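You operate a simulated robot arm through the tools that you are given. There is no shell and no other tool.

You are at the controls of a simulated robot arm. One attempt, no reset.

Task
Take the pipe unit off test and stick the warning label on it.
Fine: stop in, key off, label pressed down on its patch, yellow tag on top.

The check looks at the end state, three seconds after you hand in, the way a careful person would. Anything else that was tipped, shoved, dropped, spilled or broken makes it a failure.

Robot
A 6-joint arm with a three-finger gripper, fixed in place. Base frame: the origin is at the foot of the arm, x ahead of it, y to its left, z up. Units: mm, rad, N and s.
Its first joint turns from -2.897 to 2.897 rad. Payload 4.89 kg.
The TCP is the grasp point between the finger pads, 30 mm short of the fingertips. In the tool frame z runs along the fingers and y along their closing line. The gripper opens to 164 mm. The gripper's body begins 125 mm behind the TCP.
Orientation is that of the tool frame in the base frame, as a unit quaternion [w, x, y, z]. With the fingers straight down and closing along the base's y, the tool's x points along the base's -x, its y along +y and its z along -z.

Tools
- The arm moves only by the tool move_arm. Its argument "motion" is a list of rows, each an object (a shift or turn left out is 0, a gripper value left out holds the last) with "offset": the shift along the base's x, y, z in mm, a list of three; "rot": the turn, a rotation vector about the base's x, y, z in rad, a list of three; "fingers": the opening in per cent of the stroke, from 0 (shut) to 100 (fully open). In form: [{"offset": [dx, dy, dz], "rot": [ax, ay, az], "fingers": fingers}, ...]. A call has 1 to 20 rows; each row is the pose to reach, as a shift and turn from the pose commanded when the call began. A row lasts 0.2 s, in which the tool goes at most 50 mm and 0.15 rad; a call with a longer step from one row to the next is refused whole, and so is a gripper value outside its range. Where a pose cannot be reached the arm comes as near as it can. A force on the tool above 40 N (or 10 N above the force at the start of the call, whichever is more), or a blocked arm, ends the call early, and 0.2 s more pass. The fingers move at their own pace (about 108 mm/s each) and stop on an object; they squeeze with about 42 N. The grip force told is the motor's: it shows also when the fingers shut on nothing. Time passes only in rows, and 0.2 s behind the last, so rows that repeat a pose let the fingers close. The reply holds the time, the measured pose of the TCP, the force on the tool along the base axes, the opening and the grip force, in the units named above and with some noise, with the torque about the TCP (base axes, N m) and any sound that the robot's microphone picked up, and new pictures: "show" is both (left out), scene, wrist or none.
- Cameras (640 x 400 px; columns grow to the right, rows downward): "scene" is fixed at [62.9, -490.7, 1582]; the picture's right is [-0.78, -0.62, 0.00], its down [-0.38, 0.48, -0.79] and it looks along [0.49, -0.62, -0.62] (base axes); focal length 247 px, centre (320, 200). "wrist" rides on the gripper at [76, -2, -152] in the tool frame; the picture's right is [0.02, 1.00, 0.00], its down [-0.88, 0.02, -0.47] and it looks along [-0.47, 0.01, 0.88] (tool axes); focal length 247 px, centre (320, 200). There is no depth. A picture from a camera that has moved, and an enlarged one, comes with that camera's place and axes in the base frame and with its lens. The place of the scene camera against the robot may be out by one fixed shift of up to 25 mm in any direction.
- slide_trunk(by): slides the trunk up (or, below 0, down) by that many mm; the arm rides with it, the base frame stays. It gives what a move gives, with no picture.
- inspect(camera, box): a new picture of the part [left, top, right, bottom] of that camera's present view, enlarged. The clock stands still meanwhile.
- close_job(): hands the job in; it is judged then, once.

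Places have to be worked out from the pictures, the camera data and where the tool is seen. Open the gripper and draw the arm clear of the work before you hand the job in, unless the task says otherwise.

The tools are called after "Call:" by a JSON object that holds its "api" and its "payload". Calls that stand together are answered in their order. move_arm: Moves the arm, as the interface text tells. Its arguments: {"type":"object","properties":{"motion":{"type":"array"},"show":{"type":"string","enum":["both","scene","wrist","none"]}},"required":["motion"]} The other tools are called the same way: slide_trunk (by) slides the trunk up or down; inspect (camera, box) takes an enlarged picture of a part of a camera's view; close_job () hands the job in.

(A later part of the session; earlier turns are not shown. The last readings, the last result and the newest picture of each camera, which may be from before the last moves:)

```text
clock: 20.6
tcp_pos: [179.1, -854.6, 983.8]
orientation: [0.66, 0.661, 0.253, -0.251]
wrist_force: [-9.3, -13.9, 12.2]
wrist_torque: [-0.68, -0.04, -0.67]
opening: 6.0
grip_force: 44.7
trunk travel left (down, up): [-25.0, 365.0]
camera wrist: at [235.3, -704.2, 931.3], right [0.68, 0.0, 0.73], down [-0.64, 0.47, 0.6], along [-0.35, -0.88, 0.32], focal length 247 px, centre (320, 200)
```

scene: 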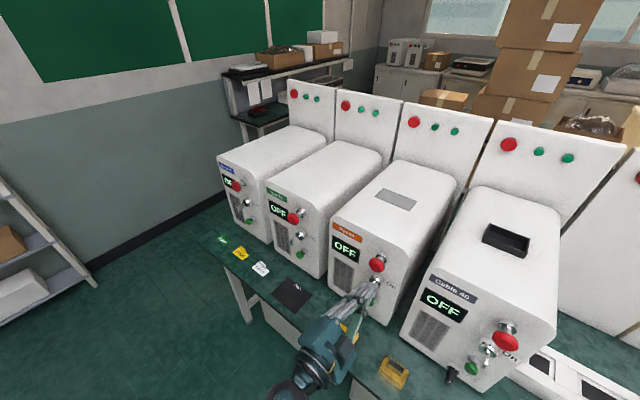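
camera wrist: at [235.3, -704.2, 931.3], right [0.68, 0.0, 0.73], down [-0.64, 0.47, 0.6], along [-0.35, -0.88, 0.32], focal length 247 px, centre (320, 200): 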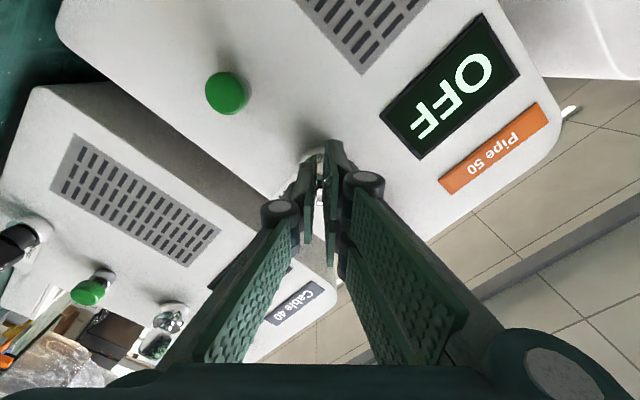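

It turns easily (almost no torque about y). Continuing the turn towards vertical.

Call:
{"api": "move_arm", "payload": {"motion": [{"offset": [0, 0, 0], "rot": [0, 0.07, 0]}, {"offset": [0, 0, 0], "rot": [0, 0.14, 0]}, {"offset": [0, 0, 0], "rot": [0, 0.21, 0]}, {"offset": [0, 0, 0], "rot": [0, 0.28, 0]}, {"offset": [0, 0, 0], "rot": [0, 0.35, 0]}, {"offset": [0, 0, 0], "rot": [0, 0.42, 0]}, {"offset": [0, 0, 0], "rot": [0, 0.49, 0]}, {"offset": [0, 0, 0], "rot": [0, 0.56, 0]}]}}

```text
clock: 22.4
tcp_pos: [176.9, -855.0, 982.9]
orientation: [0.564, 0.566, 0.425, -0.425]
wrist_force: [-19.7, 1.6, -10.2]
wrist_torque: [-0.14, -0.05, -0.61]
opening: 6.0
grip_force: 44.9
trunk travel left (down, up): [-25.0, 365.0]
camera wrist: at [198.6, -704.1, 909.2], right [0.97, 0.0, 0.26], down [-0.22, 0.47, 0.85], along [-0.12, -0.88, 0.46], focal length 247 px, centre (320, 200)
```

scene: 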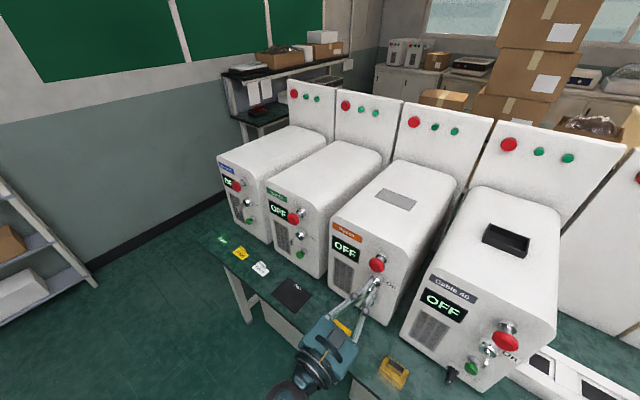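
wrist: 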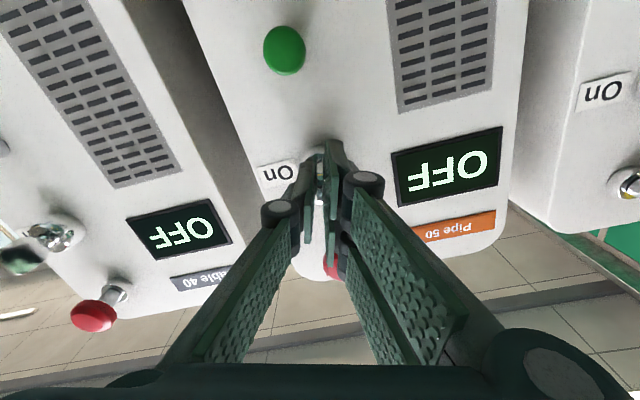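

About 15° remain to vertical. I finish the turn with a small lateral relief, watching the torque for the end stop.

Call:
{"api": "move_arm", "payload": {"motion": [{"offset": [-0.3, 0, -0.2], "rot": [0, 0.05, 0]}, {"offset": [-0.4, 0, -0.2], "rot": [0, 0.1, 0]}, {"offset": [-0.4, 0, -0.2], "rot": [0, 0.15, 0]}, {"offset": [-0.4, 0, -0.2], "rot": [0, 0.2, 0]}, {"offset": [-0.4, 0, -0.2], "rot": [0, 0.25, 0]}, {"offset": [-0.4, 0, -0.2], "rot": [0, 0.28, 0]}]}}

```text
clock: 23.8
tcp_pos: [179.1, -855.0, 981.6]
orientation: [0.5, 0.5, 0.5, -0.499]
wrist_force: [-25.9, 11.7, -18.9]
wrist_torque: [0.25, -0.04, -0.68]
opening: 6.1
grip_force: 45.3
trunk travel left (down, up): [-25.0, 365.0]
camera wrist: at [177.2, -704.1, 906.6], right [1.0, 0.0, -0.02], down [0.02, 0.47, 0.88], along [0.01, -0.88, 0.47], focal length 247 px, centre (320, 200)
```

scene: 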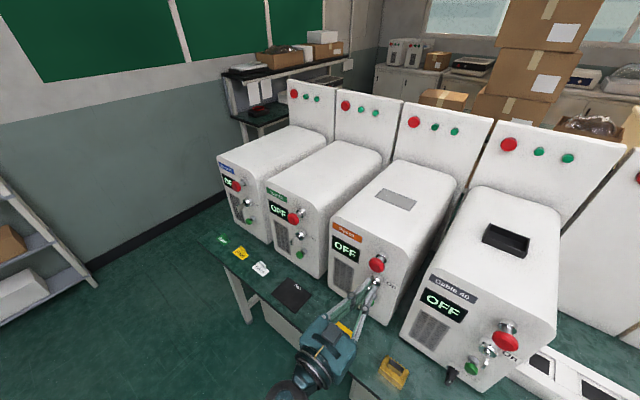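
wrist: 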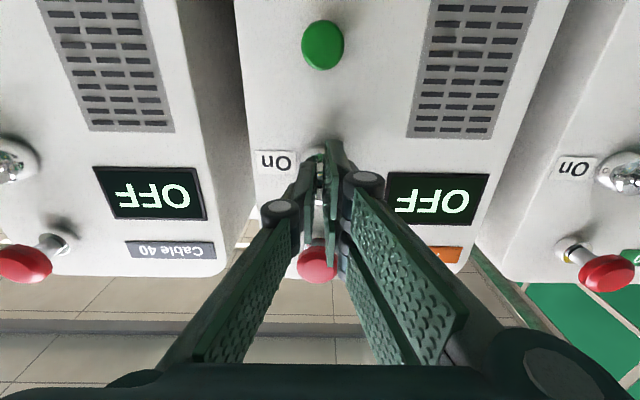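

The tool is now square with the plate vertical, no end-stop torque felt. I compare with the neighbours' OFF keys before releasing.

Call:
{"api": "inspect", "payload": {"camera": "wrist", "box": [560, 130, 640, 210]}}

Call:
{"api": "inspect", "payload": {"camera": "wrist", "box": [0, 120, 80, 200]}}

Call:
{"api": "inspect", "payload": {"camera": "wrist", "box": [260, 120, 390, 220]}}

Call:
{"api": "inspect", "payload": {"camera": "scene", "box": [320, 240, 410, 340]}}

```text
5.00 times, centred on (600, 170) of wrist
camera zoom: at [177.2, -704.1, 906.6], right [1.0, 0.0, -0.02], down [0.02, 0.47, 0.88], along [0.01, -0.88, 0.47], focal length 1235 px, centre (-1080, 350)
```

zoom: 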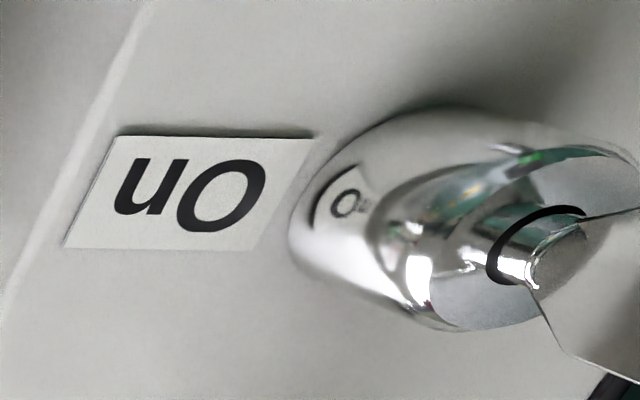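

```text
5.00 times, centred on (40, 160) of wrist
camera zoom: at [177.2, -704.1, 906.6], right [1.0, 0.0, -0.02], down [0.02, 0.47, 0.88], along [0.01, -0.88, 0.47], focal length 1235 px, centre (1720, 400)
```

zoom: 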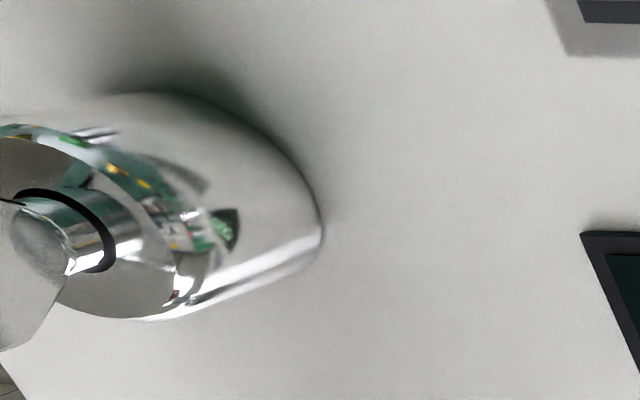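

```text
4.00 times, centred on (325, 170) of wrist
camera zoom: at [177.2, -704.1, 906.6], right [1.0, 0.0, -0.02], down [0.02, 0.47, 0.88], along [0.01, -0.88, 0.47], focal length 988 px, centre (300, 320)
```

zoom: 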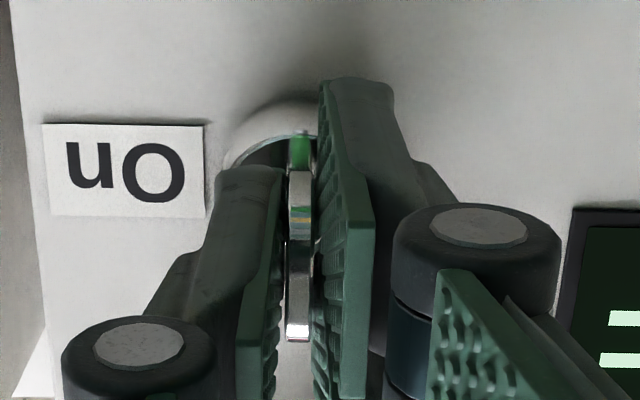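

```text
4.00 times, centred on (365, 290) of scene
camera zoom: at [62.9, -490.7, 1582.0], right [-0.78, -0.62, 0.0], down [-0.38, 0.48, -0.79], along [0.49, -0.62, -0.62], focal length 989 px, centre (140, -160)
```

zoom: 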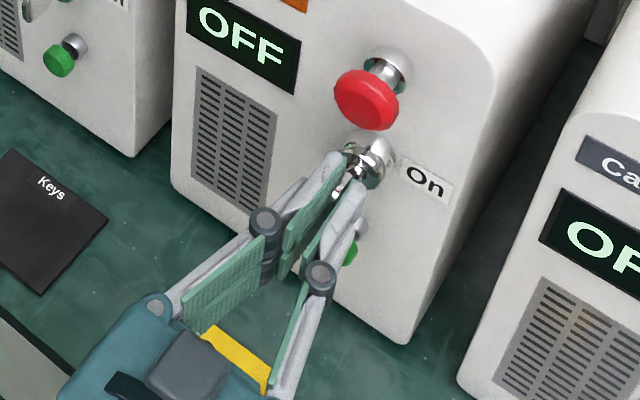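

The key looks vertical like its neighbours. I add a slight extra turn (3°) while relieving the side load to make sure it's fully at its off end.

Call:
{"api": "move_arm", "payload": {"motion": [{"offset": [-0.3, 0.2, -0.2], "rot": [0, 0.0, 0]}, {"offset": [-0.5, 0.3, -0.4], "rot": [0, 0.025, 0]}, {"offset": [-0.5, 0.3, -0.4], "rot": [0, 0.05, 0]}], "show": "none"}}

```text
clock: 24.6
tcp_pos: [178.0, -855.4, 983.3]
orientation: [0.488, 0.488, 0.513, -0.511]
wrist_force: [-23.4, 3.9, -10.5]
wrist_torque: [0.47, -1.21, -0.59]
opening: 5.9
grip_force: 44.7
trunk travel left (down, up): [-25.0, 365.0]
```

A torque of −1.2 N·m shows the key is against its off stop. Releasing and backing out straight.

Call:
{"api": "move_arm", "payload": {"motion": [{"offset": [0.3, 0, 0.2], "rot": [0, -0.02, 0]}, {"offset": [0.3, 0, 0.2], "rot": [0, -0.02, 0], "fingers": 27}, {"offset": [0.3, 0, 0.2], "rot": [0, -0.02, 0]}, {"offset": [0.3, 10, 0.2], "rot": [0, -0.02, 0]}, {"offset": [0.3, 25, 0.2], "rot": [0, -0.02, 0]}, {"offset": [0.3, 40, 0.2], "rot": [0, -0.02, 0]}]}}

Call:
{"api": "inspect", "payload": {"camera": "wrist", "box": [250, 80, 400, 280]}}

Call:
{"api": "inspect", "payload": {"camera": "scene", "box": [320, 240, 410, 340]}}

```text
clock: 26.0
tcp_pos: [179.1, -815.0, 982.9]
orientation: [0.491, 0.493, 0.508, -0.508]
wrist_force: [0.1, -0.1, 0.4]
wrist_torque: [-0.02, -0.02, -0.02]
opening: 44.3
grip_force: 0.1
trunk travel left (down, up): [-25.0, 365.0]
camera wrist: at [175.9, -664.1, 906.7], right [1.0, 0.0, -0.05], down [0.04, 0.47, 0.88], along [0.02, -0.88, 0.47], focal length 247 px, centre (320, 200)
```

scene: 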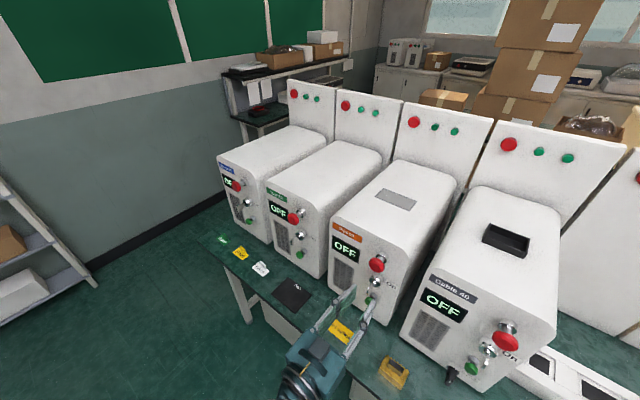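
wrist: 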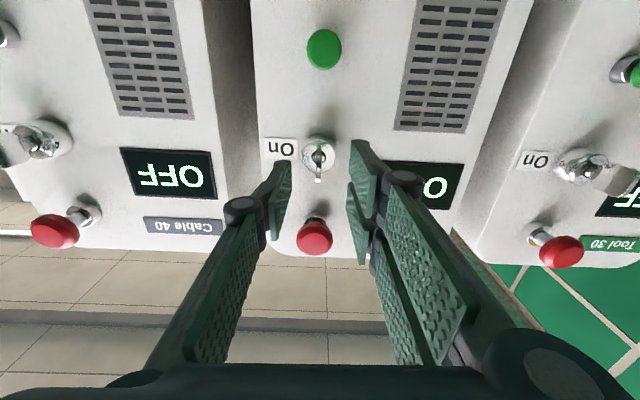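

```text
2.00 times, centred on (325, 180) of wrist
camera zoom: at [175.9, -664.1, 906.7], right [1.0, 0.0, -0.05], down [0.04, 0.47, 0.88], along [0.02, -0.88, 0.47], focal length 494 px, centre (310, 240)
```

zoom: 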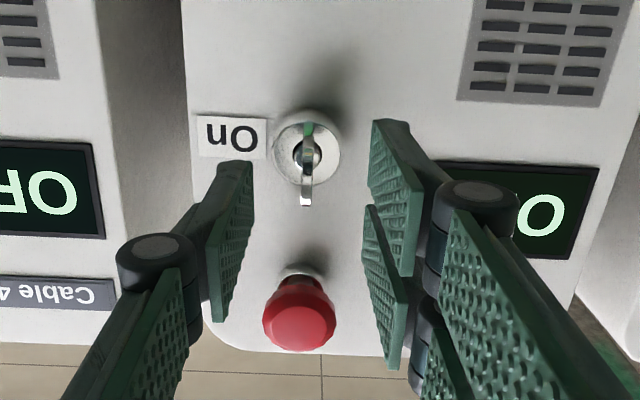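

```text
4.00 times, centred on (365, 290) of scene
camera zoom: at [62.9, -490.7, 1582.0], right [-0.78, -0.62, 0.0], down [-0.38, 0.48, -0.79], along [0.49, -0.62, -0.62], focal length 989 px, centre (140, -160)
```

zoom: 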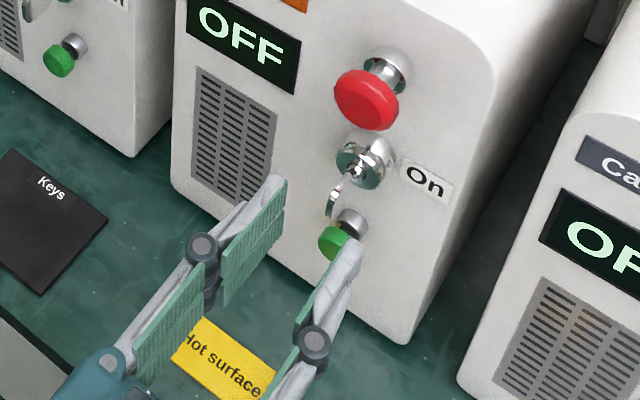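

The key is upright in its OFF position and the stop is in. Now I straighten the small roll and swing the tool back to pointing down (fingers closing along x) in front of the unit, for the label.

Call:
{"api": "move_arm", "payload": {"motion": [{"offset": [0, 3, 0], "rot": [0, -0.03, 0]}], "show": "none"}}

Call:
{"api": "move_arm", "payload": {"motion": [{"offset": [2, 2, 5], "rot": [0.14, 0, 0]}, {"offset": [4, 4, 10], "rot": [0.28, 0, 0]}, {"offset": [6, 6, 15], "rot": [0.42, 0, 0]}, {"offset": [8, 8, 20], "rot": [0.56, 0, 0]}, {"offset": [10, 10, 25], "rot": [0.7, 0, 0]}, {"offset": [12, 12, 30], "rot": [0.84, 0, 0]}, {"offset": [14, 14, 30], "rot": [0.98, 0, 0]}, {"offset": [16, 15, 30], "rot": [1.12, 0, 0]}, {"offset": [18, 15, 30], "rot": [1.26, 0, 0]}, {"offset": [20, 15, 30], "rot": [1.4, 0, 0]}, {"offset": [20, 15, 30], "rot": [1.5708, 0, 0]}]}}

```text
clock: 26.4
tcp_pos: [178.6, -812.5, 984.3]
orientation: [0.499, 0.501, 0.499, -0.5]
wrist_force: [-0.6, -0.3, 0.3]
wrist_torque: [-0.02, 0.0, 0.02]
opening: 44.5
grip_force: 0.1
trunk travel left (down, up): [-25.0, 365.0]
```

```text
refused: row 11 steps farther than a row can; nothing moved
```

The last row step was too large; reissuing with equal turns.

Call:
{"api": "move_arm", "payload": {"motion": [{"offset": [2, 2, 5], "rot": [0.1428, 0, 0]}, {"offset": [4, 4, 10], "rot": [0.2856, 0, 0]}, {"offset": [6, 6, 15], "rot": [0.4284, 0, 0]}, {"offset": [8, 8, 20], "rot": [0.5712, 0, 0]}, {"offset": [10, 10, 25], "rot": [0.714, 0, 0]}, {"offset": [12, 12, 30], "rot": [0.8568, 0, 0]}, {"offset": [14, 14, 30], "rot": [0.9996, 0, 0]}, {"offset": [16, 15, 30], "rot": [1.1424, 0, 0]}, {"offset": [18, 15, 30], "rot": [1.2852, 0, 0]}, {"offset": [20, 15, 30], "rot": [1.428, 0, 0]}, {"offset": [20, 15, 30], "rot": [1.5708, 0, 0]}]}}

```text
clock: 28.8
tcp_pos: [199.5, -796.5, 1013.8]
orientation: [-0.001, 0.707, 0.707, 0.001]
wrist_force: [-0.1, 2.1, 1.4]
wrist_torque: [-0.28, -0.03, -0.02]
opening: 44.3
grip_force: 0.1
trunk travel left (down, up): [-25.0, 365.0]
camera wrist: at [198.0, -721.3, 1166.4], right [1.0, 0.02, 0.0], down [0.02, -0.88, 0.47], along [0.01, -0.47, -0.88], focal length 247 px, centre (320, 200)
```

scene: 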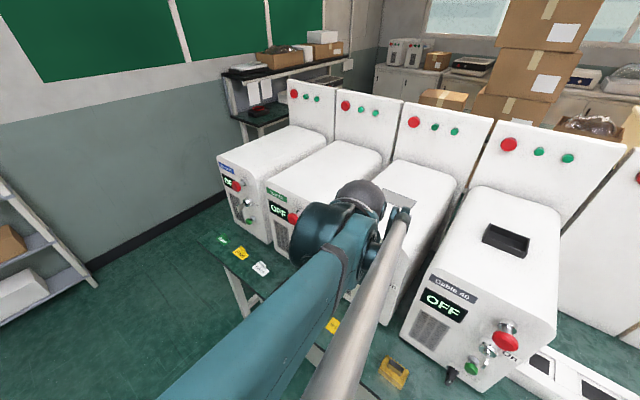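
wrist: 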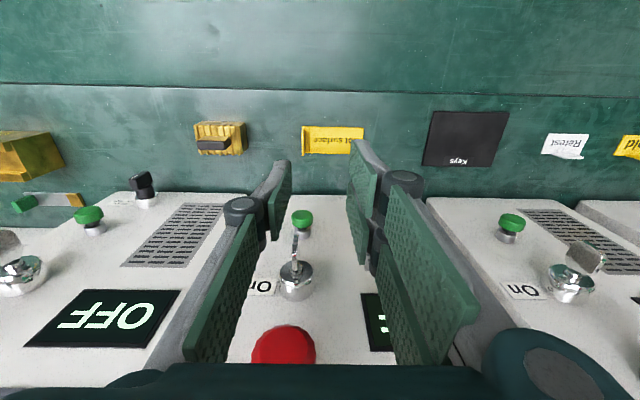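

Tool is pointing down with a clear view of the label and its tab. Zooming in on the label, the Hold tag area and the key.

Call:
{"api": "inspect", "payload": {"camera": "wrist", "box": [290, 110, 380, 170]}}

Call:
{"api": "inspect", "payload": {"camera": "wrist", "box": [240, 190, 340, 370]}}

Call:
{"api": "inspect", "payload": {"camera": "wrist", "box": [520, 110, 640, 190]}}

```text
6.67 times, centred on (335, 140) of wrist
camera zoom: at [198.0, -721.3, 1166.4], right [1.0, 0.02, 0.0], down [0.02, -0.88, 0.47], along [0.01, -0.47, -0.88], focal length 1646 px, centre (220, 600)
```

zoom: 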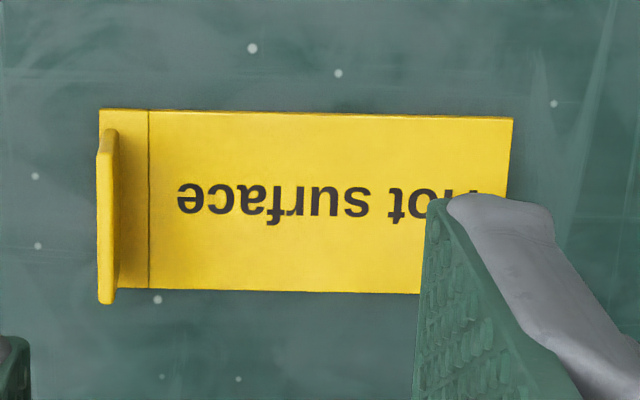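

```text
2.22 times, centred on (290, 280) of wrist
camera zoom: at [198.0, -721.3, 1166.4], right [1.0, 0.02, 0.0], down [0.02, -0.88, 0.47], along [0.01, -0.47, -0.88], focal length 549 px, centre (387, 22)
```

zoom: 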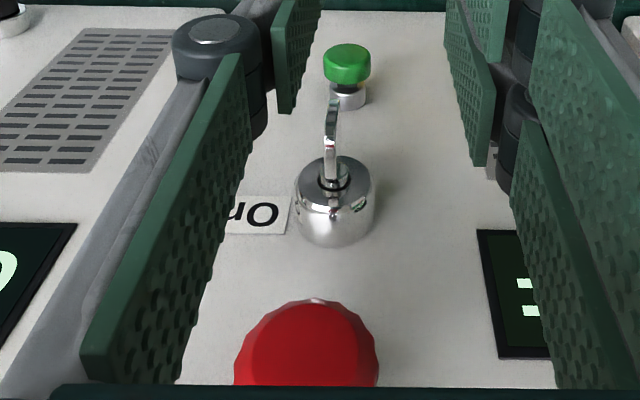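

```text
5.00 times, centred on (580, 150) of wrist
camera zoom: at [198.0, -721.3, 1166.4], right [1.0, 0.02, 0.0], down [0.02, -0.88, 0.47], along [0.01, -0.47, -0.88], focal length 1235 px, centre (-980, 450)
```

zoom: 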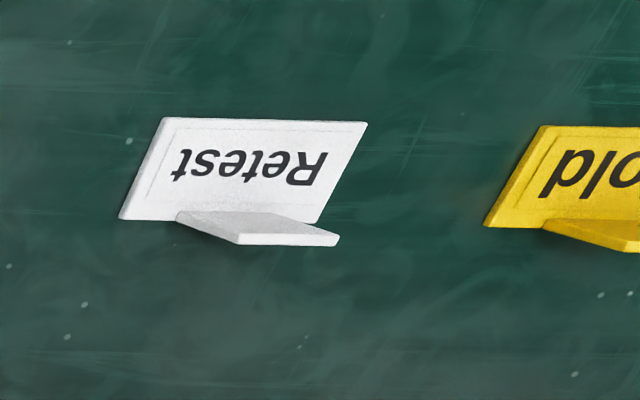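

Label: x 170–271, y −805…−850, bench z≈758, tab standing at x≈173 (≈20 mm tall). Before picking it, I'll check reach over the patch and get a precise view of it: raise the trunk, then move out above the unit.

Call:
{"api": "slide_trunk", "payload": {"by": 220}}

Call:
{"api": "move_arm", "payload": {"motion": [{"offset": [0, -40, 10]}, {"offset": [0, -80, 20]}, {"offset": [0, -120, 20]}, {"offset": [0, -160, 20]}, {"offset": [0, -200, 20]}, {"offset": [0, -240, 20]}]}}

```text
clock: 31.1
tcp_pos: [200.1, -797.2, 1234.4]
orientation: [-0.001, 0.707, 0.707, 0.0]
wrist_force: [0.5, -0.1, -0.6]
wrist_torque: [-0.03, 0.01, 0.01]
opening: 44.3
grip_force: 0.0
trunk travel left (down, up): [-245.0, 145.0]
```

```text
clock: 32.5
tcp_pos: [197.5, -1037.9, 1254.4]
orientation: [0.0, 0.708, 0.706, 0.0]
wrist_force: [0.1, 0.8, 1.0]
wrist_torque: [-0.15, -0.01, -0.01]
opening: 44.0
grip_force: 0.0
trunk travel left (down, up): [-245.0, 145.0]
camera wrist: at [196.7, -961.6, 1405.2], right [1.0, 0.02, 0.0], down [0.02, -0.88, 0.47], along [0.01, -0.47, -0.88], focal length 247 px, centre (320, 200)
```

scene: 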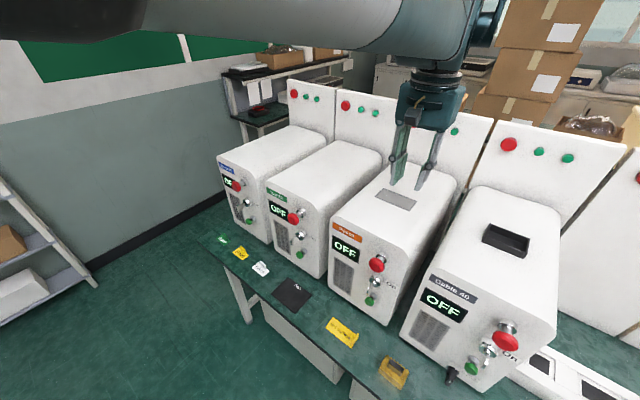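
wrist: 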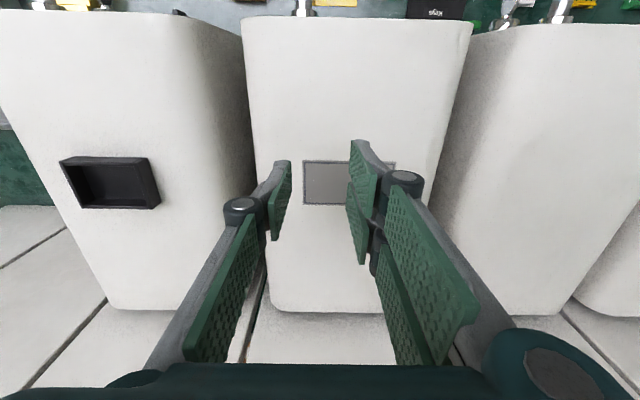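

The arm reaches over the unit fine. Zooming on the patch to locate it.

Call:
{"api": "inspect", "payload": {"camera": "wrist", "box": [280, 140, 410, 220]}}

Call:
{"api": "inspect", "payload": {"camera": "scene", "box": [350, 160, 450, 230]}}

```text
4.92 times, centred on (345, 180) of wrist
camera zoom: at [196.7, -961.6, 1405.2], right [1.0, 0.02, 0.0], down [0.02, -0.88, 0.47], along [0.01, -0.47, -0.88], focal length 1216 px, centre (197, 298)
```

zoom: 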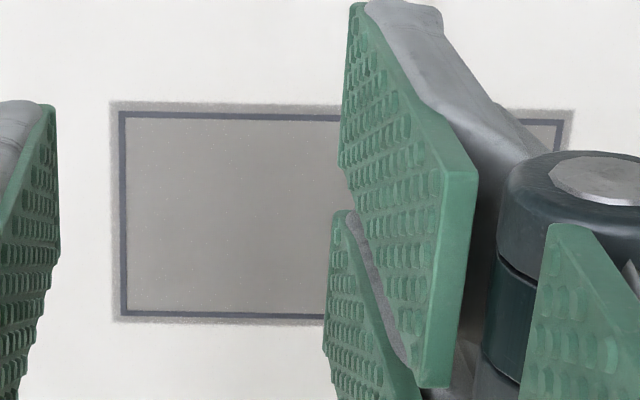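

```text
5.71 times, centred on (400, 195) of scene
camera zoom: at [62.9, -490.7, 1582.0], right [-0.78, -0.62, 0.0], down [-0.38, 0.48, -0.79], along [0.49, -0.62, -0.62], focal length 1414 px, centre (-137, 229)
```

zoom: 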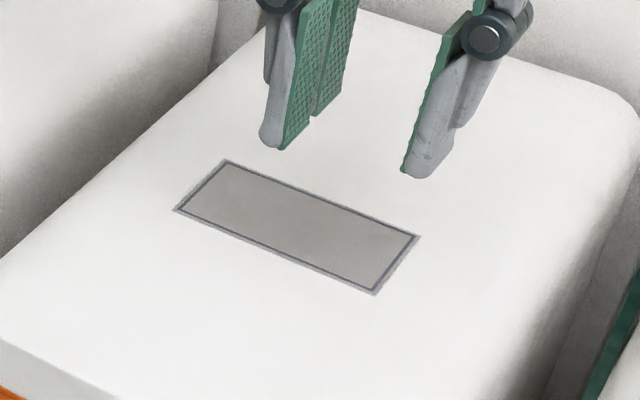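

The patch frame is ≈ 105×54 mm centred at (233.5,-1087), top z≈1129; the label (100×45) needs a shift of about (+12.8,-259.5). Testing that the placement pose is reachable, staying ~30 mm above the top.

Call:
{"api": "move_arm", "payload": {"motion": [{"offset": [-5, -20, -20]}, {"offset": [-10, -40, -40]}, {"offset": [-12, -49, -64]}]}}

Call:
{"api": "inspect", "payload": {"camera": "wrist", "box": [240, 60, 440, 220]}}

```text
clock: 33.3
tcp_pos: [187.1, -1086.1, 1188.0]
orientation: [-0.001, 0.708, 0.706, 0.0]
wrist_force: [-0.5, -0.5, -0.3]
wrist_torque: [0.02, -0.03, -0.02]
opening: 44.3
grip_force: 0.0
trunk travel left (down, up): [-245.0, 145.0]
camera wrist: at [185.4, -1011.6, 1340.4], right [1.0, 0.02, 0.0], down [0.02, -0.88, 0.47], along [0.01, -0.47, -0.88], focal length 247 px, centre (320, 200)
```

scene: 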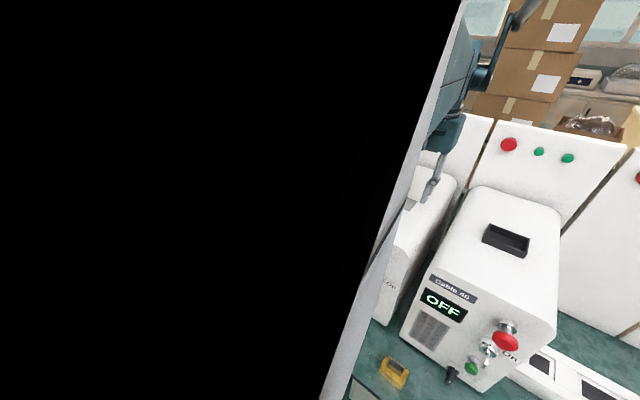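
wrist: 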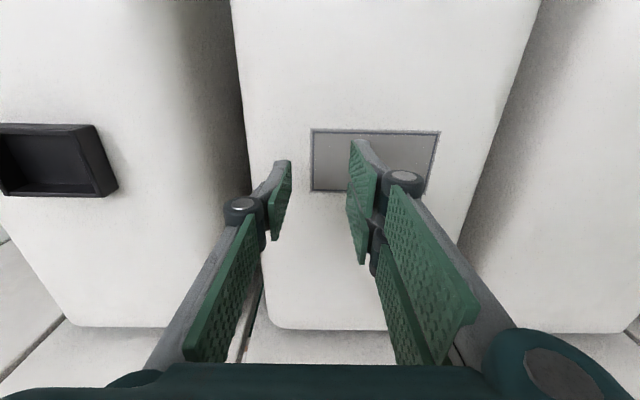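

```text
2.50 times, centred on (340, 140) of wrist
camera zoom: at [185.4, -1011.6, 1340.4], right [1.0, 0.02, 0.0], down [0.02, -0.88, 0.47], along [0.01, -0.47, -0.88], focal length 617 px, centre (270, 350)
```

zoom: 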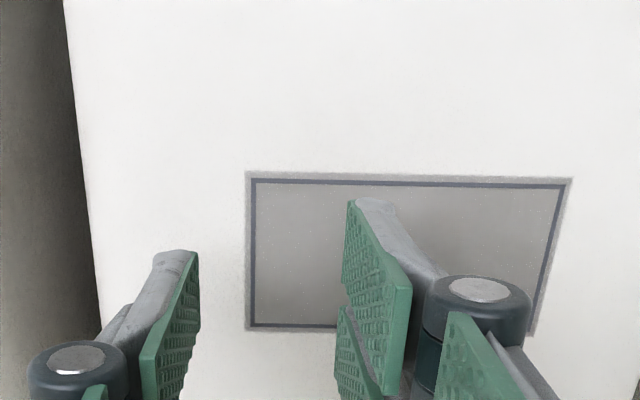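

Both views agree: patch centre ≈ (233.6,-1086.5,1130), reachable. Now going back for the label: retreat over the unit to above the tab at (173,-820).

Call:
{"api": "move_arm", "payload": {"motion": [{"offset": [0, 20, 35]}, {"offset": [0, 60, 50]}, {"offset": [0, 105, 55]}, {"offset": [0, 150, 55]}, {"offset": [-3, 195, 55]}, {"offset": [-8, 235, 50]}, {"offset": [-14, 266, 20]}, {"offset": [-14, 266, -25]}, {"offset": [-14, 266, -70]}, {"offset": [-14, 266, -115]}, {"offset": [-14, 266, -160]}, {"offset": [-14, 266, -205]}, {"offset": [-14, 266, -250]}]}}

```text
clock: 36.1
tcp_pos: [172.5, -819.6, 939.0]
orientation: [-0.001, 0.708, 0.707, 0.001]
wrist_force: [-0.2, 0.3, 0.1]
wrist_torque: [-0.15, 0.0, 0.02]
opening: 44.3
grip_force: 0.1
trunk travel left (down, up): [-245.0, 145.0]
camera wrist: at [172.2, -744.3, 1091.0], right [1.0, 0.02, 0.0], down [0.02, -0.88, 0.47], along [0.01, -0.47, -0.88], focal length 247 px, centre (320, 200)
```

scene: 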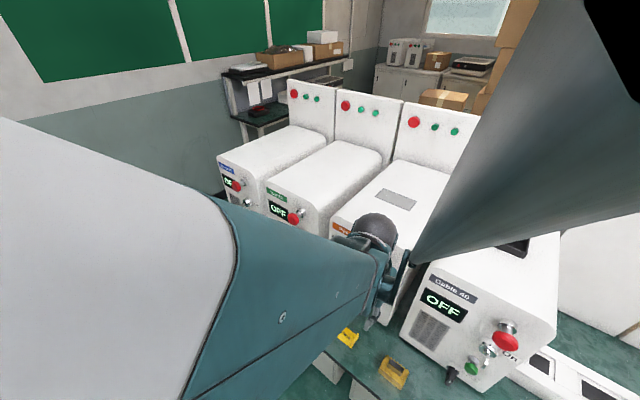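
wrist: 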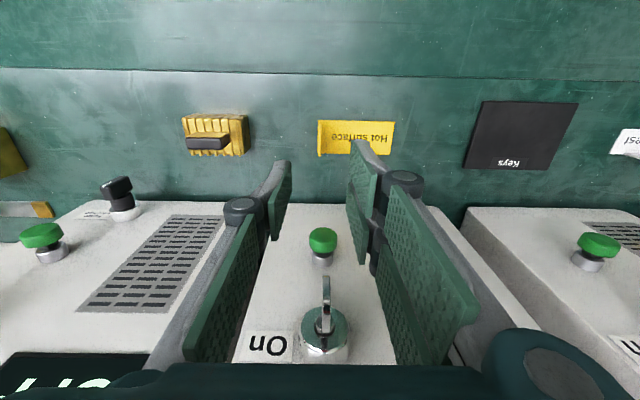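

The tab lies between the open fingers in x. Descending further to 40 mm above grasp height for a check.

Call:
{"api": "move_arm", "payload": {"motion": [{"offset": [0, 0, -40]}, {"offset": [0, 0, -80]}, {"offset": [0, 0, -109]}]}}

Call:
{"api": "inspect", "payload": {"camera": "wrist", "box": [260, 100, 420, 220]}}

```text
clock: 36.8
tcp_pos: [174.3, -821.6, 862.6]
orientation: [0.001, 0.707, 0.707, -0.002]
wrist_force: [-2.0, 12.3, 30.3]
wrist_torque: [-2.95, -0.4, -0.05]
opening: 44.3
grip_force: 0.1
trunk travel left (down, up): [-245.0, 145.0]
stopped in row 3: the force on the tool passed its limit at 169 N (the readings are from after the stop); the commanded pose is now the measured one
camera wrist: at [172.8, -745.1, 1014.2], right [1.0, 0.02, 0.0], down [0.02, -0.88, 0.48], along [0.01, -0.48, -0.88], focal length 247 px, centre (320, 200)
```

scene: 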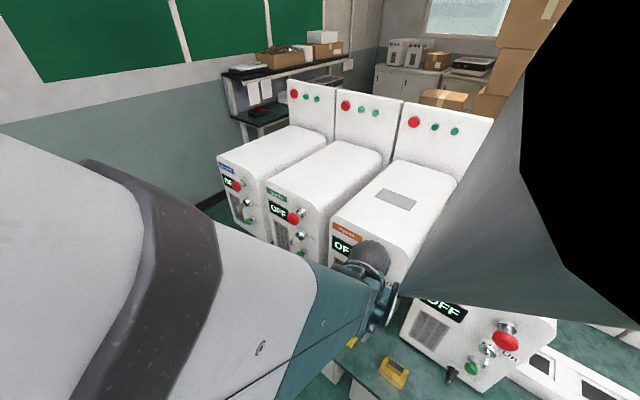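
wrist: 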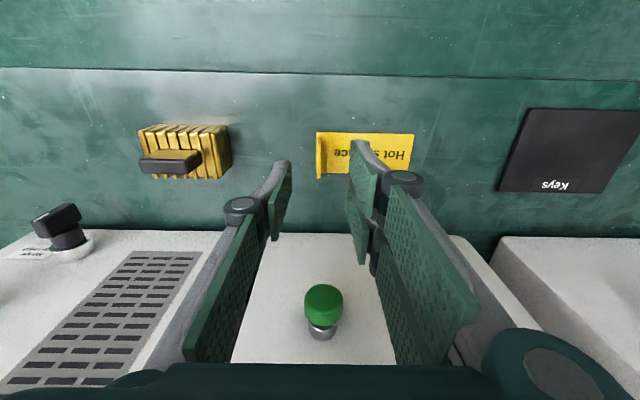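

```text
3.33 times, centred on (340, 160) of wrist
camera zoom: at [172.8, -745.1, 1014.2], right [1.0, 0.02, 0.0], down [0.02, -0.88, 0.48], along [0.01, -0.48, -0.88], focal length 823 px, centre (253, 333)
```

zoom: 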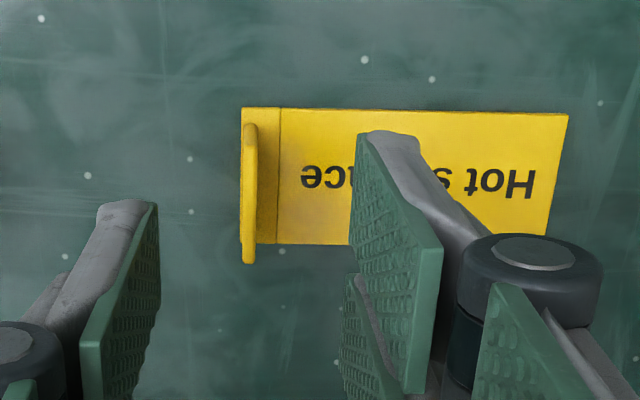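

A collision: the torque (−2.95 N·m) points to a contact at about y≈-866, z≈990 — the gripper body touching the key from above. I lift straight up at once and check the key.

Call:
{"api": "move_arm", "payload": {"motion": [{"offset": [0, 2, 10]}, {"offset": [0, 8, 30]}, {"offset": [0, 12, 70]}, {"offset": [0, 20, 115]}, {"offset": [0, 20, 150]}]}}

Call:
{"api": "inspect", "payload": {"camera": "wrist", "box": [240, 190, 400, 380]}}

```text
clock: 38.0
tcp_pos: [173.8, -803.6, 1012.0]
orientation: [0.0, 0.707, 0.707, -0.001]
wrist_force: [-0.4, -0.2, -0.6]
wrist_torque: [0.05, 0.01, 0.01]
opening: 44.4
grip_force: 0.1
trunk travel left (down, up): [-245.0, 145.0]
camera wrist: at [173.1, -727.2, 1162.9], right [1.0, 0.02, 0.0], down [0.02, -0.88, 0.47], along [0.01, -0.47, -0.88], focal length 247 px, centre (320, 200)
```

scene: 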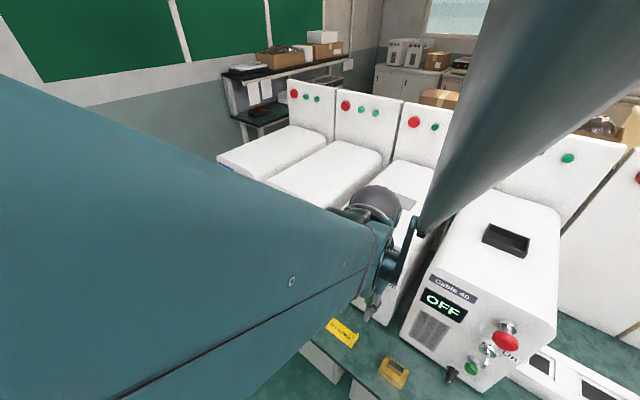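
wrist: 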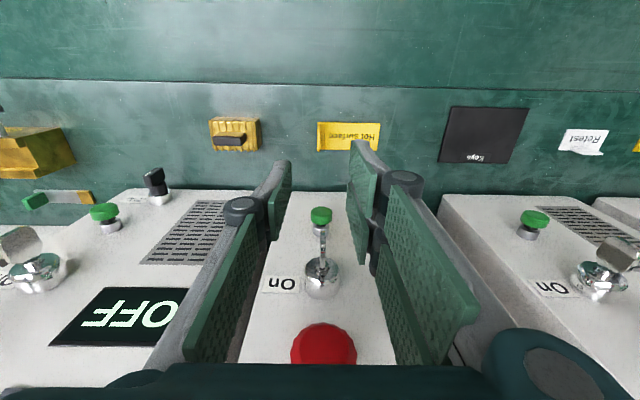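

```text
2.11 times, centred on (320, 285) of wrist
camera zoom: at [173.1, -727.2, 1162.9], right [1.0, 0.02, 0.0], down [0.02, -0.88, 0.47], along [0.01, -0.47, -0.88], focal length 520 px, centre (320, 21)
```

zoom: 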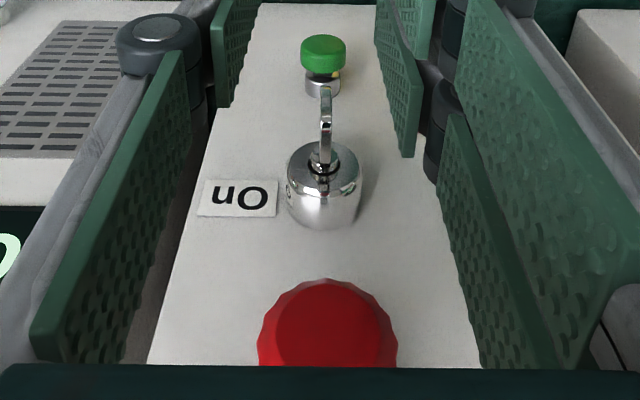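

The key is still upright and intact, the stop still in. The body is wider than I assumed, so I'll tilt the tool 0.15 rad (hand leaning away from the unit) and stay at y≈-812 while descending, which leaves ≥17 mm to the key.

Call:
{"api": "move_arm", "payload": {"motion": [{"offset": [0, 2, -5], "rot": [-0.075, 0, 0]}, {"offset": [0, 2, -20], "rot": [-0.15, 0, 0]}, {"offset": [0, 0, -60], "rot": [-0.15, 0, 0]}, {"offset": [0, -3, -100], "rot": [-0.15, 0, 0]}, {"offset": [0, -6, -130], "rot": [-0.15, 0, 0]}, {"offset": [0, -8, -155], "rot": [-0.15, 0, 0]}, {"offset": [0, -8, -172], "rot": [-0.15, 0, 0]}]}}

Call:
{"api": "inspect", "payload": {"camera": "wrist", "box": [260, 100, 420, 220]}}

```text
clock: 39.6
tcp_pos: [173.4, -810.3, 838.0]
orientation: [0.054, 0.706, 0.704, -0.054]
wrist_force: [0.0, 0.8, 0.7]
wrist_torque: [-0.01, -0.02, 0.04]
opening: 44.1
grip_force: 0.1
trunk travel left (down, up): [-245.0, 145.0]
camera wrist: at [172.8, -712.2, 976.5], right [1.0, 0.02, 0.0], down [0.02, -0.8, 0.6], along [0.01, -0.6, -0.8], focal length 247 px, centre (320, 200)
```

scene: 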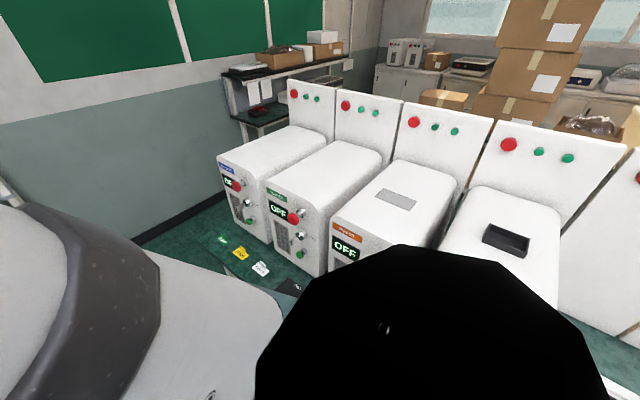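
wrist: 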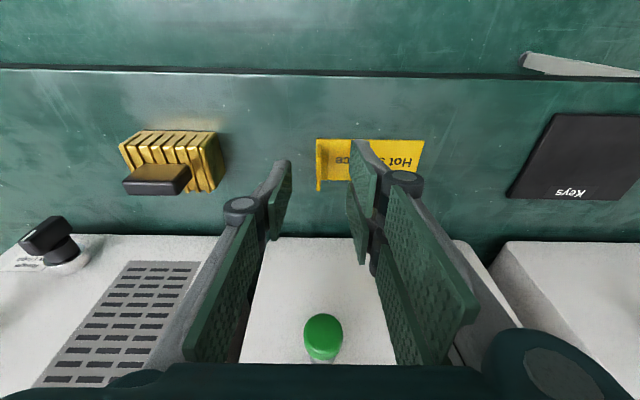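

```text
3.33 times, centred on (340, 160) of wrist
camera zoom: at [172.8, -712.2, 976.5], right [1.0, 0.02, 0.0], down [0.02, -0.8, 0.6], along [0.01, -0.6, -0.8], focal length 823 px, centre (253, 333)
```

zoom: 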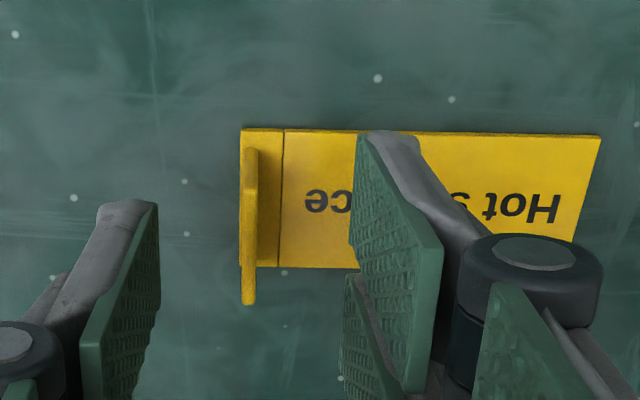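

No contact now. The tab (x≈173.4, top z≈780) is centred between the fingers. Descending to grasp height (z 798) and y −815.

Call:
{"api": "move_arm", "payload": {"motion": [{"offset": [0, -2, -12]}, {"offset": [0, -4, -24]}, {"offset": [0, -5, -34]}, {"offset": [0, -5, -40]}, {"offset": [0, -5, -40]}]}}

Call:
{"api": "inspect", "payload": {"camera": "wrist", "box": [240, 120, 400, 240]}}

```text
clock: 40.8
tcp_pos: [173.4, -816.4, 798.9]
orientation: [0.054, 0.706, 0.704, -0.054]
wrist_force: [0.8, -0.4, 0.5]
wrist_torque: [0.01, 0.01, 0.0]
opening: 44.5
grip_force: 0.0
trunk travel left (down, up): [-245.0, 145.0]
camera wrist: at [173.1, -717.9, 936.6], right [1.0, 0.02, 0.0], down [0.02, -0.8, 0.6], along [0.01, -0.6, -0.8], focal length 247 px, centre (320, 200)
```

scene: 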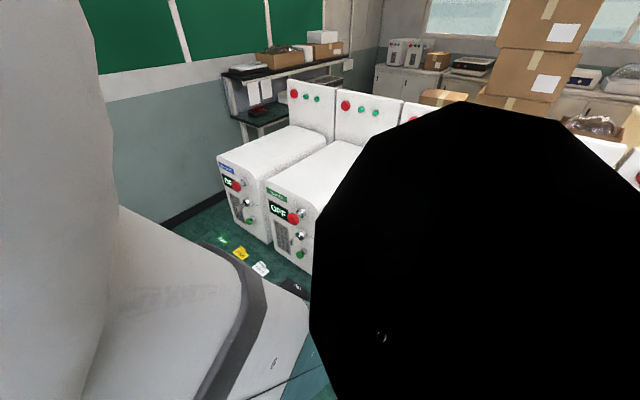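
wrist: 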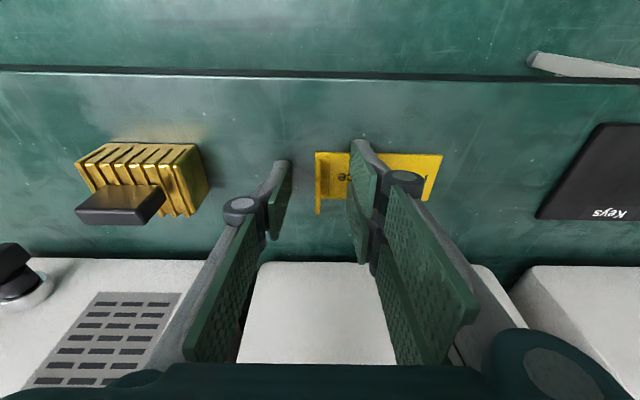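

```text
3.33 times, centred on (320, 180) of wrist
camera zoom: at [173.1, -717.9, 936.6], right [1.0, 0.02, 0.0], down [0.02, -0.8, 0.6], along [0.01, -0.6, -0.8], focal length 823 px, centre (320, 267)
```

zoom: 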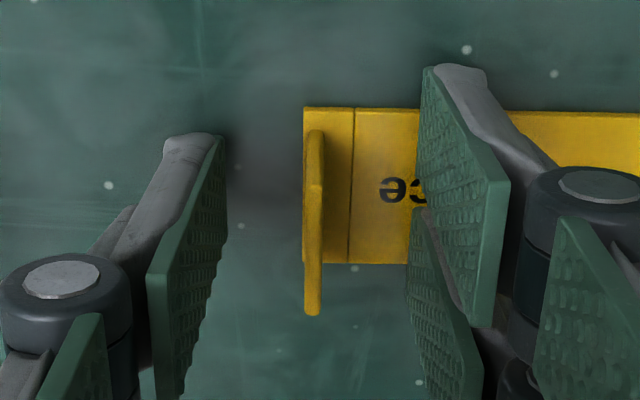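

The tab is between the fingers; I shift 5 mm towards −y and 3 mm down for a better overlap, then close.

Call:
{"api": "move_arm", "payload": {"motion": [{"offset": [0, -3, -2]}, {"offset": [0, -5, -3]}, {"offset": [0, -5, -3], "fingers": 0}, {"offset": [0, -5, -3]}, {"offset": [0, -5, -3]}], "show": "wrist"}}

Call:
{"api": "inspect", "payload": {"camera": "wrist", "box": [240, 120, 400, 240]}}

```text
clock: 42.0
tcp_pos: [175.3, -820.0, 794.7]
orientation: [0.053, 0.705, 0.705, -0.054]
wrist_force: [0.2, -0.5, 0.4]
wrist_torque: [-0.03, 0.02, -0.01]
opening: 5.7
grip_force: 41.8
trunk travel left (down, up): [-245.0, 145.0]
camera wrist: at [173.1, -722.8, 933.7], right [1.0, 0.02, 0.0], down [0.02, -0.8, 0.6], along [0.01, -0.6, -0.8], focal length 247 px, centre (320, 200)
```

wrist: 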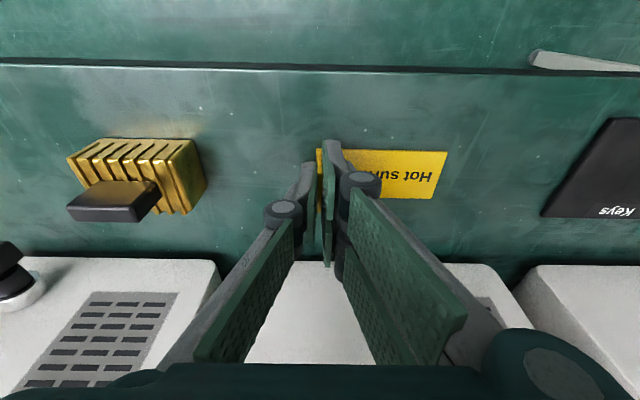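

```text
3.33 times, centred on (320, 180) of wrist
camera zoom: at [173.1, -722.8, 933.7], right [1.0, 0.02, 0.0], down [0.02, -0.8, 0.6], along [0.01, -0.6, -0.8], focal length 823 px, centre (320, 267)
```

zoom: 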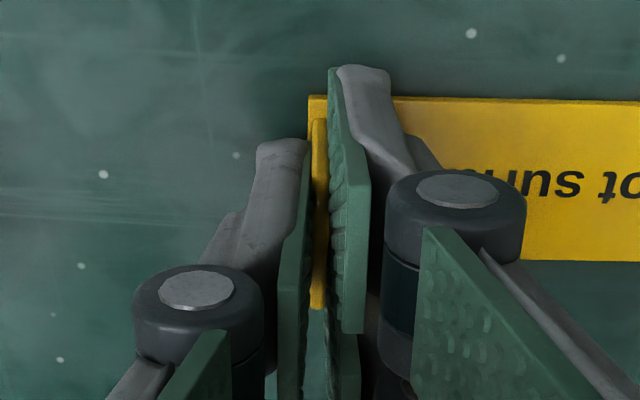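

Gripped (5.7 mm). Lifting gently, drifting 15 mm away from the panel on the way up.

Call:
{"api": "move_arm", "payload": {"motion": [{"offset": [0, 2, 10]}, {"offset": [0, 6, 30]}, {"offset": [0, 12, 60]}, {"offset": [0, 15, 95]}, {"offset": [0, 15, 130]}]}}

Call:
{"api": "inspect", "payload": {"camera": "wrist", "box": [240, 100, 480, 280]}}

```text
clock: 43.2
tcp_pos: [174.6, -806.7, 924.6]
orientation: [0.052, 0.706, 0.704, -0.053]
wrist_force: [-0.4, -0.6, -0.9]
wrist_torque: [0.08, 0.0, 0.01]
opening: 6.0
grip_force: 41.9
trunk travel left (down, up): [-245.0, 145.0]
camera wrist: at [173.2, -708.5, 1063.8], right [1.0, 0.02, 0.0], down [0.02, -0.8, 0.6], along [0.01, -0.6, -0.8], focal length 247 px, centre (320, 200)
```

scene: 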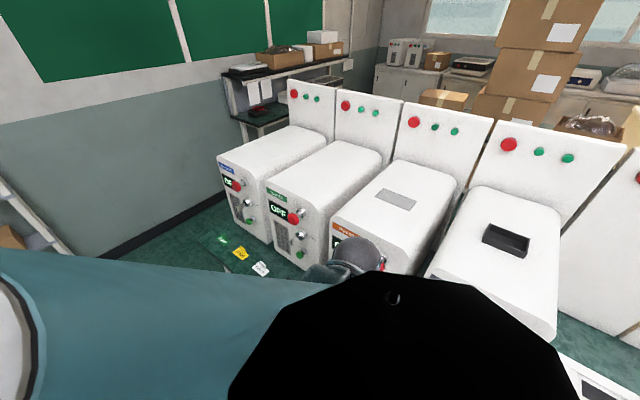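
wrist: 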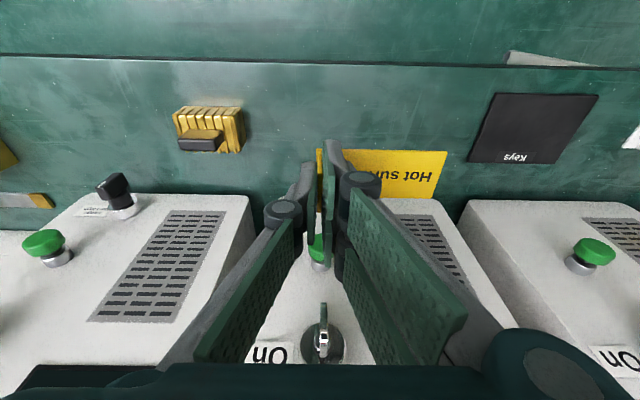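

```text
2.22 times, centred on (360, 190) of wrist
camera zoom: at [173.2, -708.5, 1063.8], right [1.0, 0.02, 0.0], down [0.02, -0.8, 0.6], along [0.01, -0.6, -0.8], focal length 549 px, centre (231, 222)
```

zoom: 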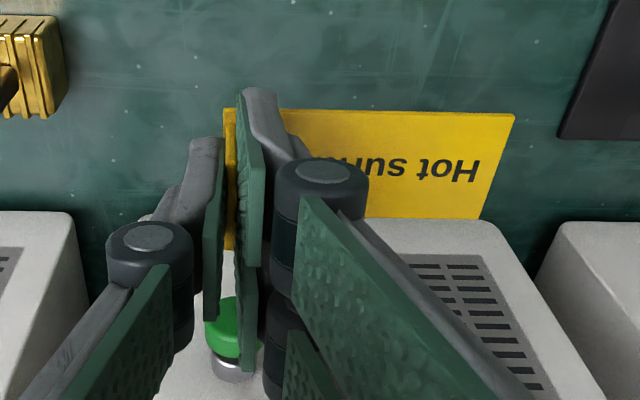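

The label hangs level and unmoved in the grip. Continuing up to z≈1216, then out over the patch.

Call:
{"api": "move_arm", "payload": {"motion": [{"offset": [0, 0, 40]}, {"offset": [0, 0, 82]}, {"offset": [0, 0, 124]}, {"offset": [0, 0, 166]}, {"offset": [0, 0, 208]}, {"offset": [0, 0, 250]}, {"offset": [0, 0, 290]}, {"offset": [2, -38, 292]}, {"offset": [4, -78, 292]}, {"offset": [6, -118, 292]}, {"offset": [8, -158, 292]}, {"offset": [10, -198, 292]}, {"offset": [12, -238, 292]}, {"offset": [12.9, -274, 290]}]}}

Call:
{"api": "inspect", "payload": {"camera": "wrist", "box": [240, 80, 480, 260]}}

```text
clock: 46.2
tcp_pos: [185.5, -1079.3, 1217.1]
orientation: [0.054, 0.705, 0.705, -0.054]
wrist_force: [0.9, 2.1, 1.5]
wrist_torque: [-0.11, 0.01, 0.03]
opening: 6.0
grip_force: 41.7
trunk travel left (down, up): [-245.0, 145.0]
camera wrist: at [185.5, -982.1, 1354.6], right [1.0, 0.02, 0.0], down [0.02, -0.8, 0.6], along [0.01, -0.6, -0.8], focal length 247 px, centre (320, 200)
```

scene: 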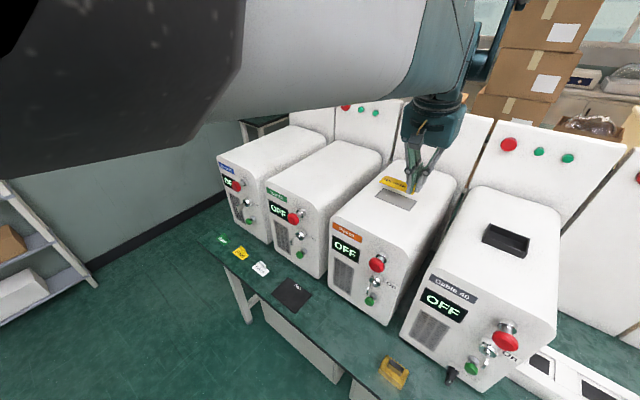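
wrist: 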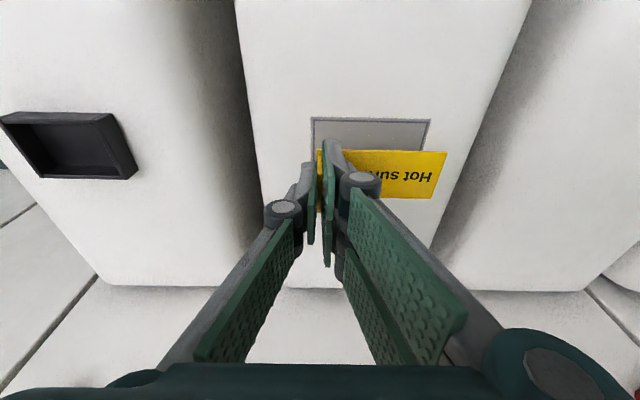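

```text
2.22 times, centred on (360, 170) of wrist
camera zoom: at [185.5, -982.1, 1354.6], right [1.0, 0.02, 0.0], down [0.02, -0.8, 0.6], along [0.01, -0.6, -0.8], focal length 549 px, centre (231, 267)
```

zoom: 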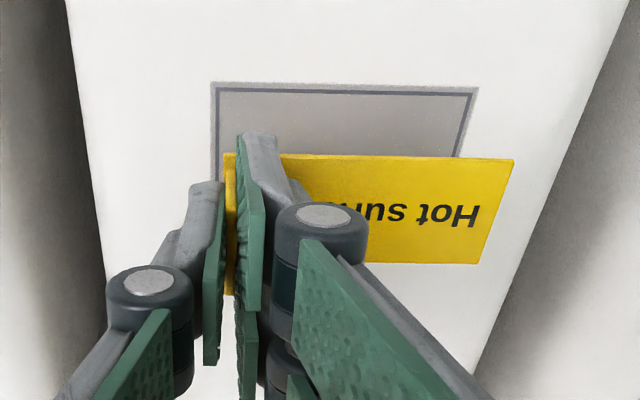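

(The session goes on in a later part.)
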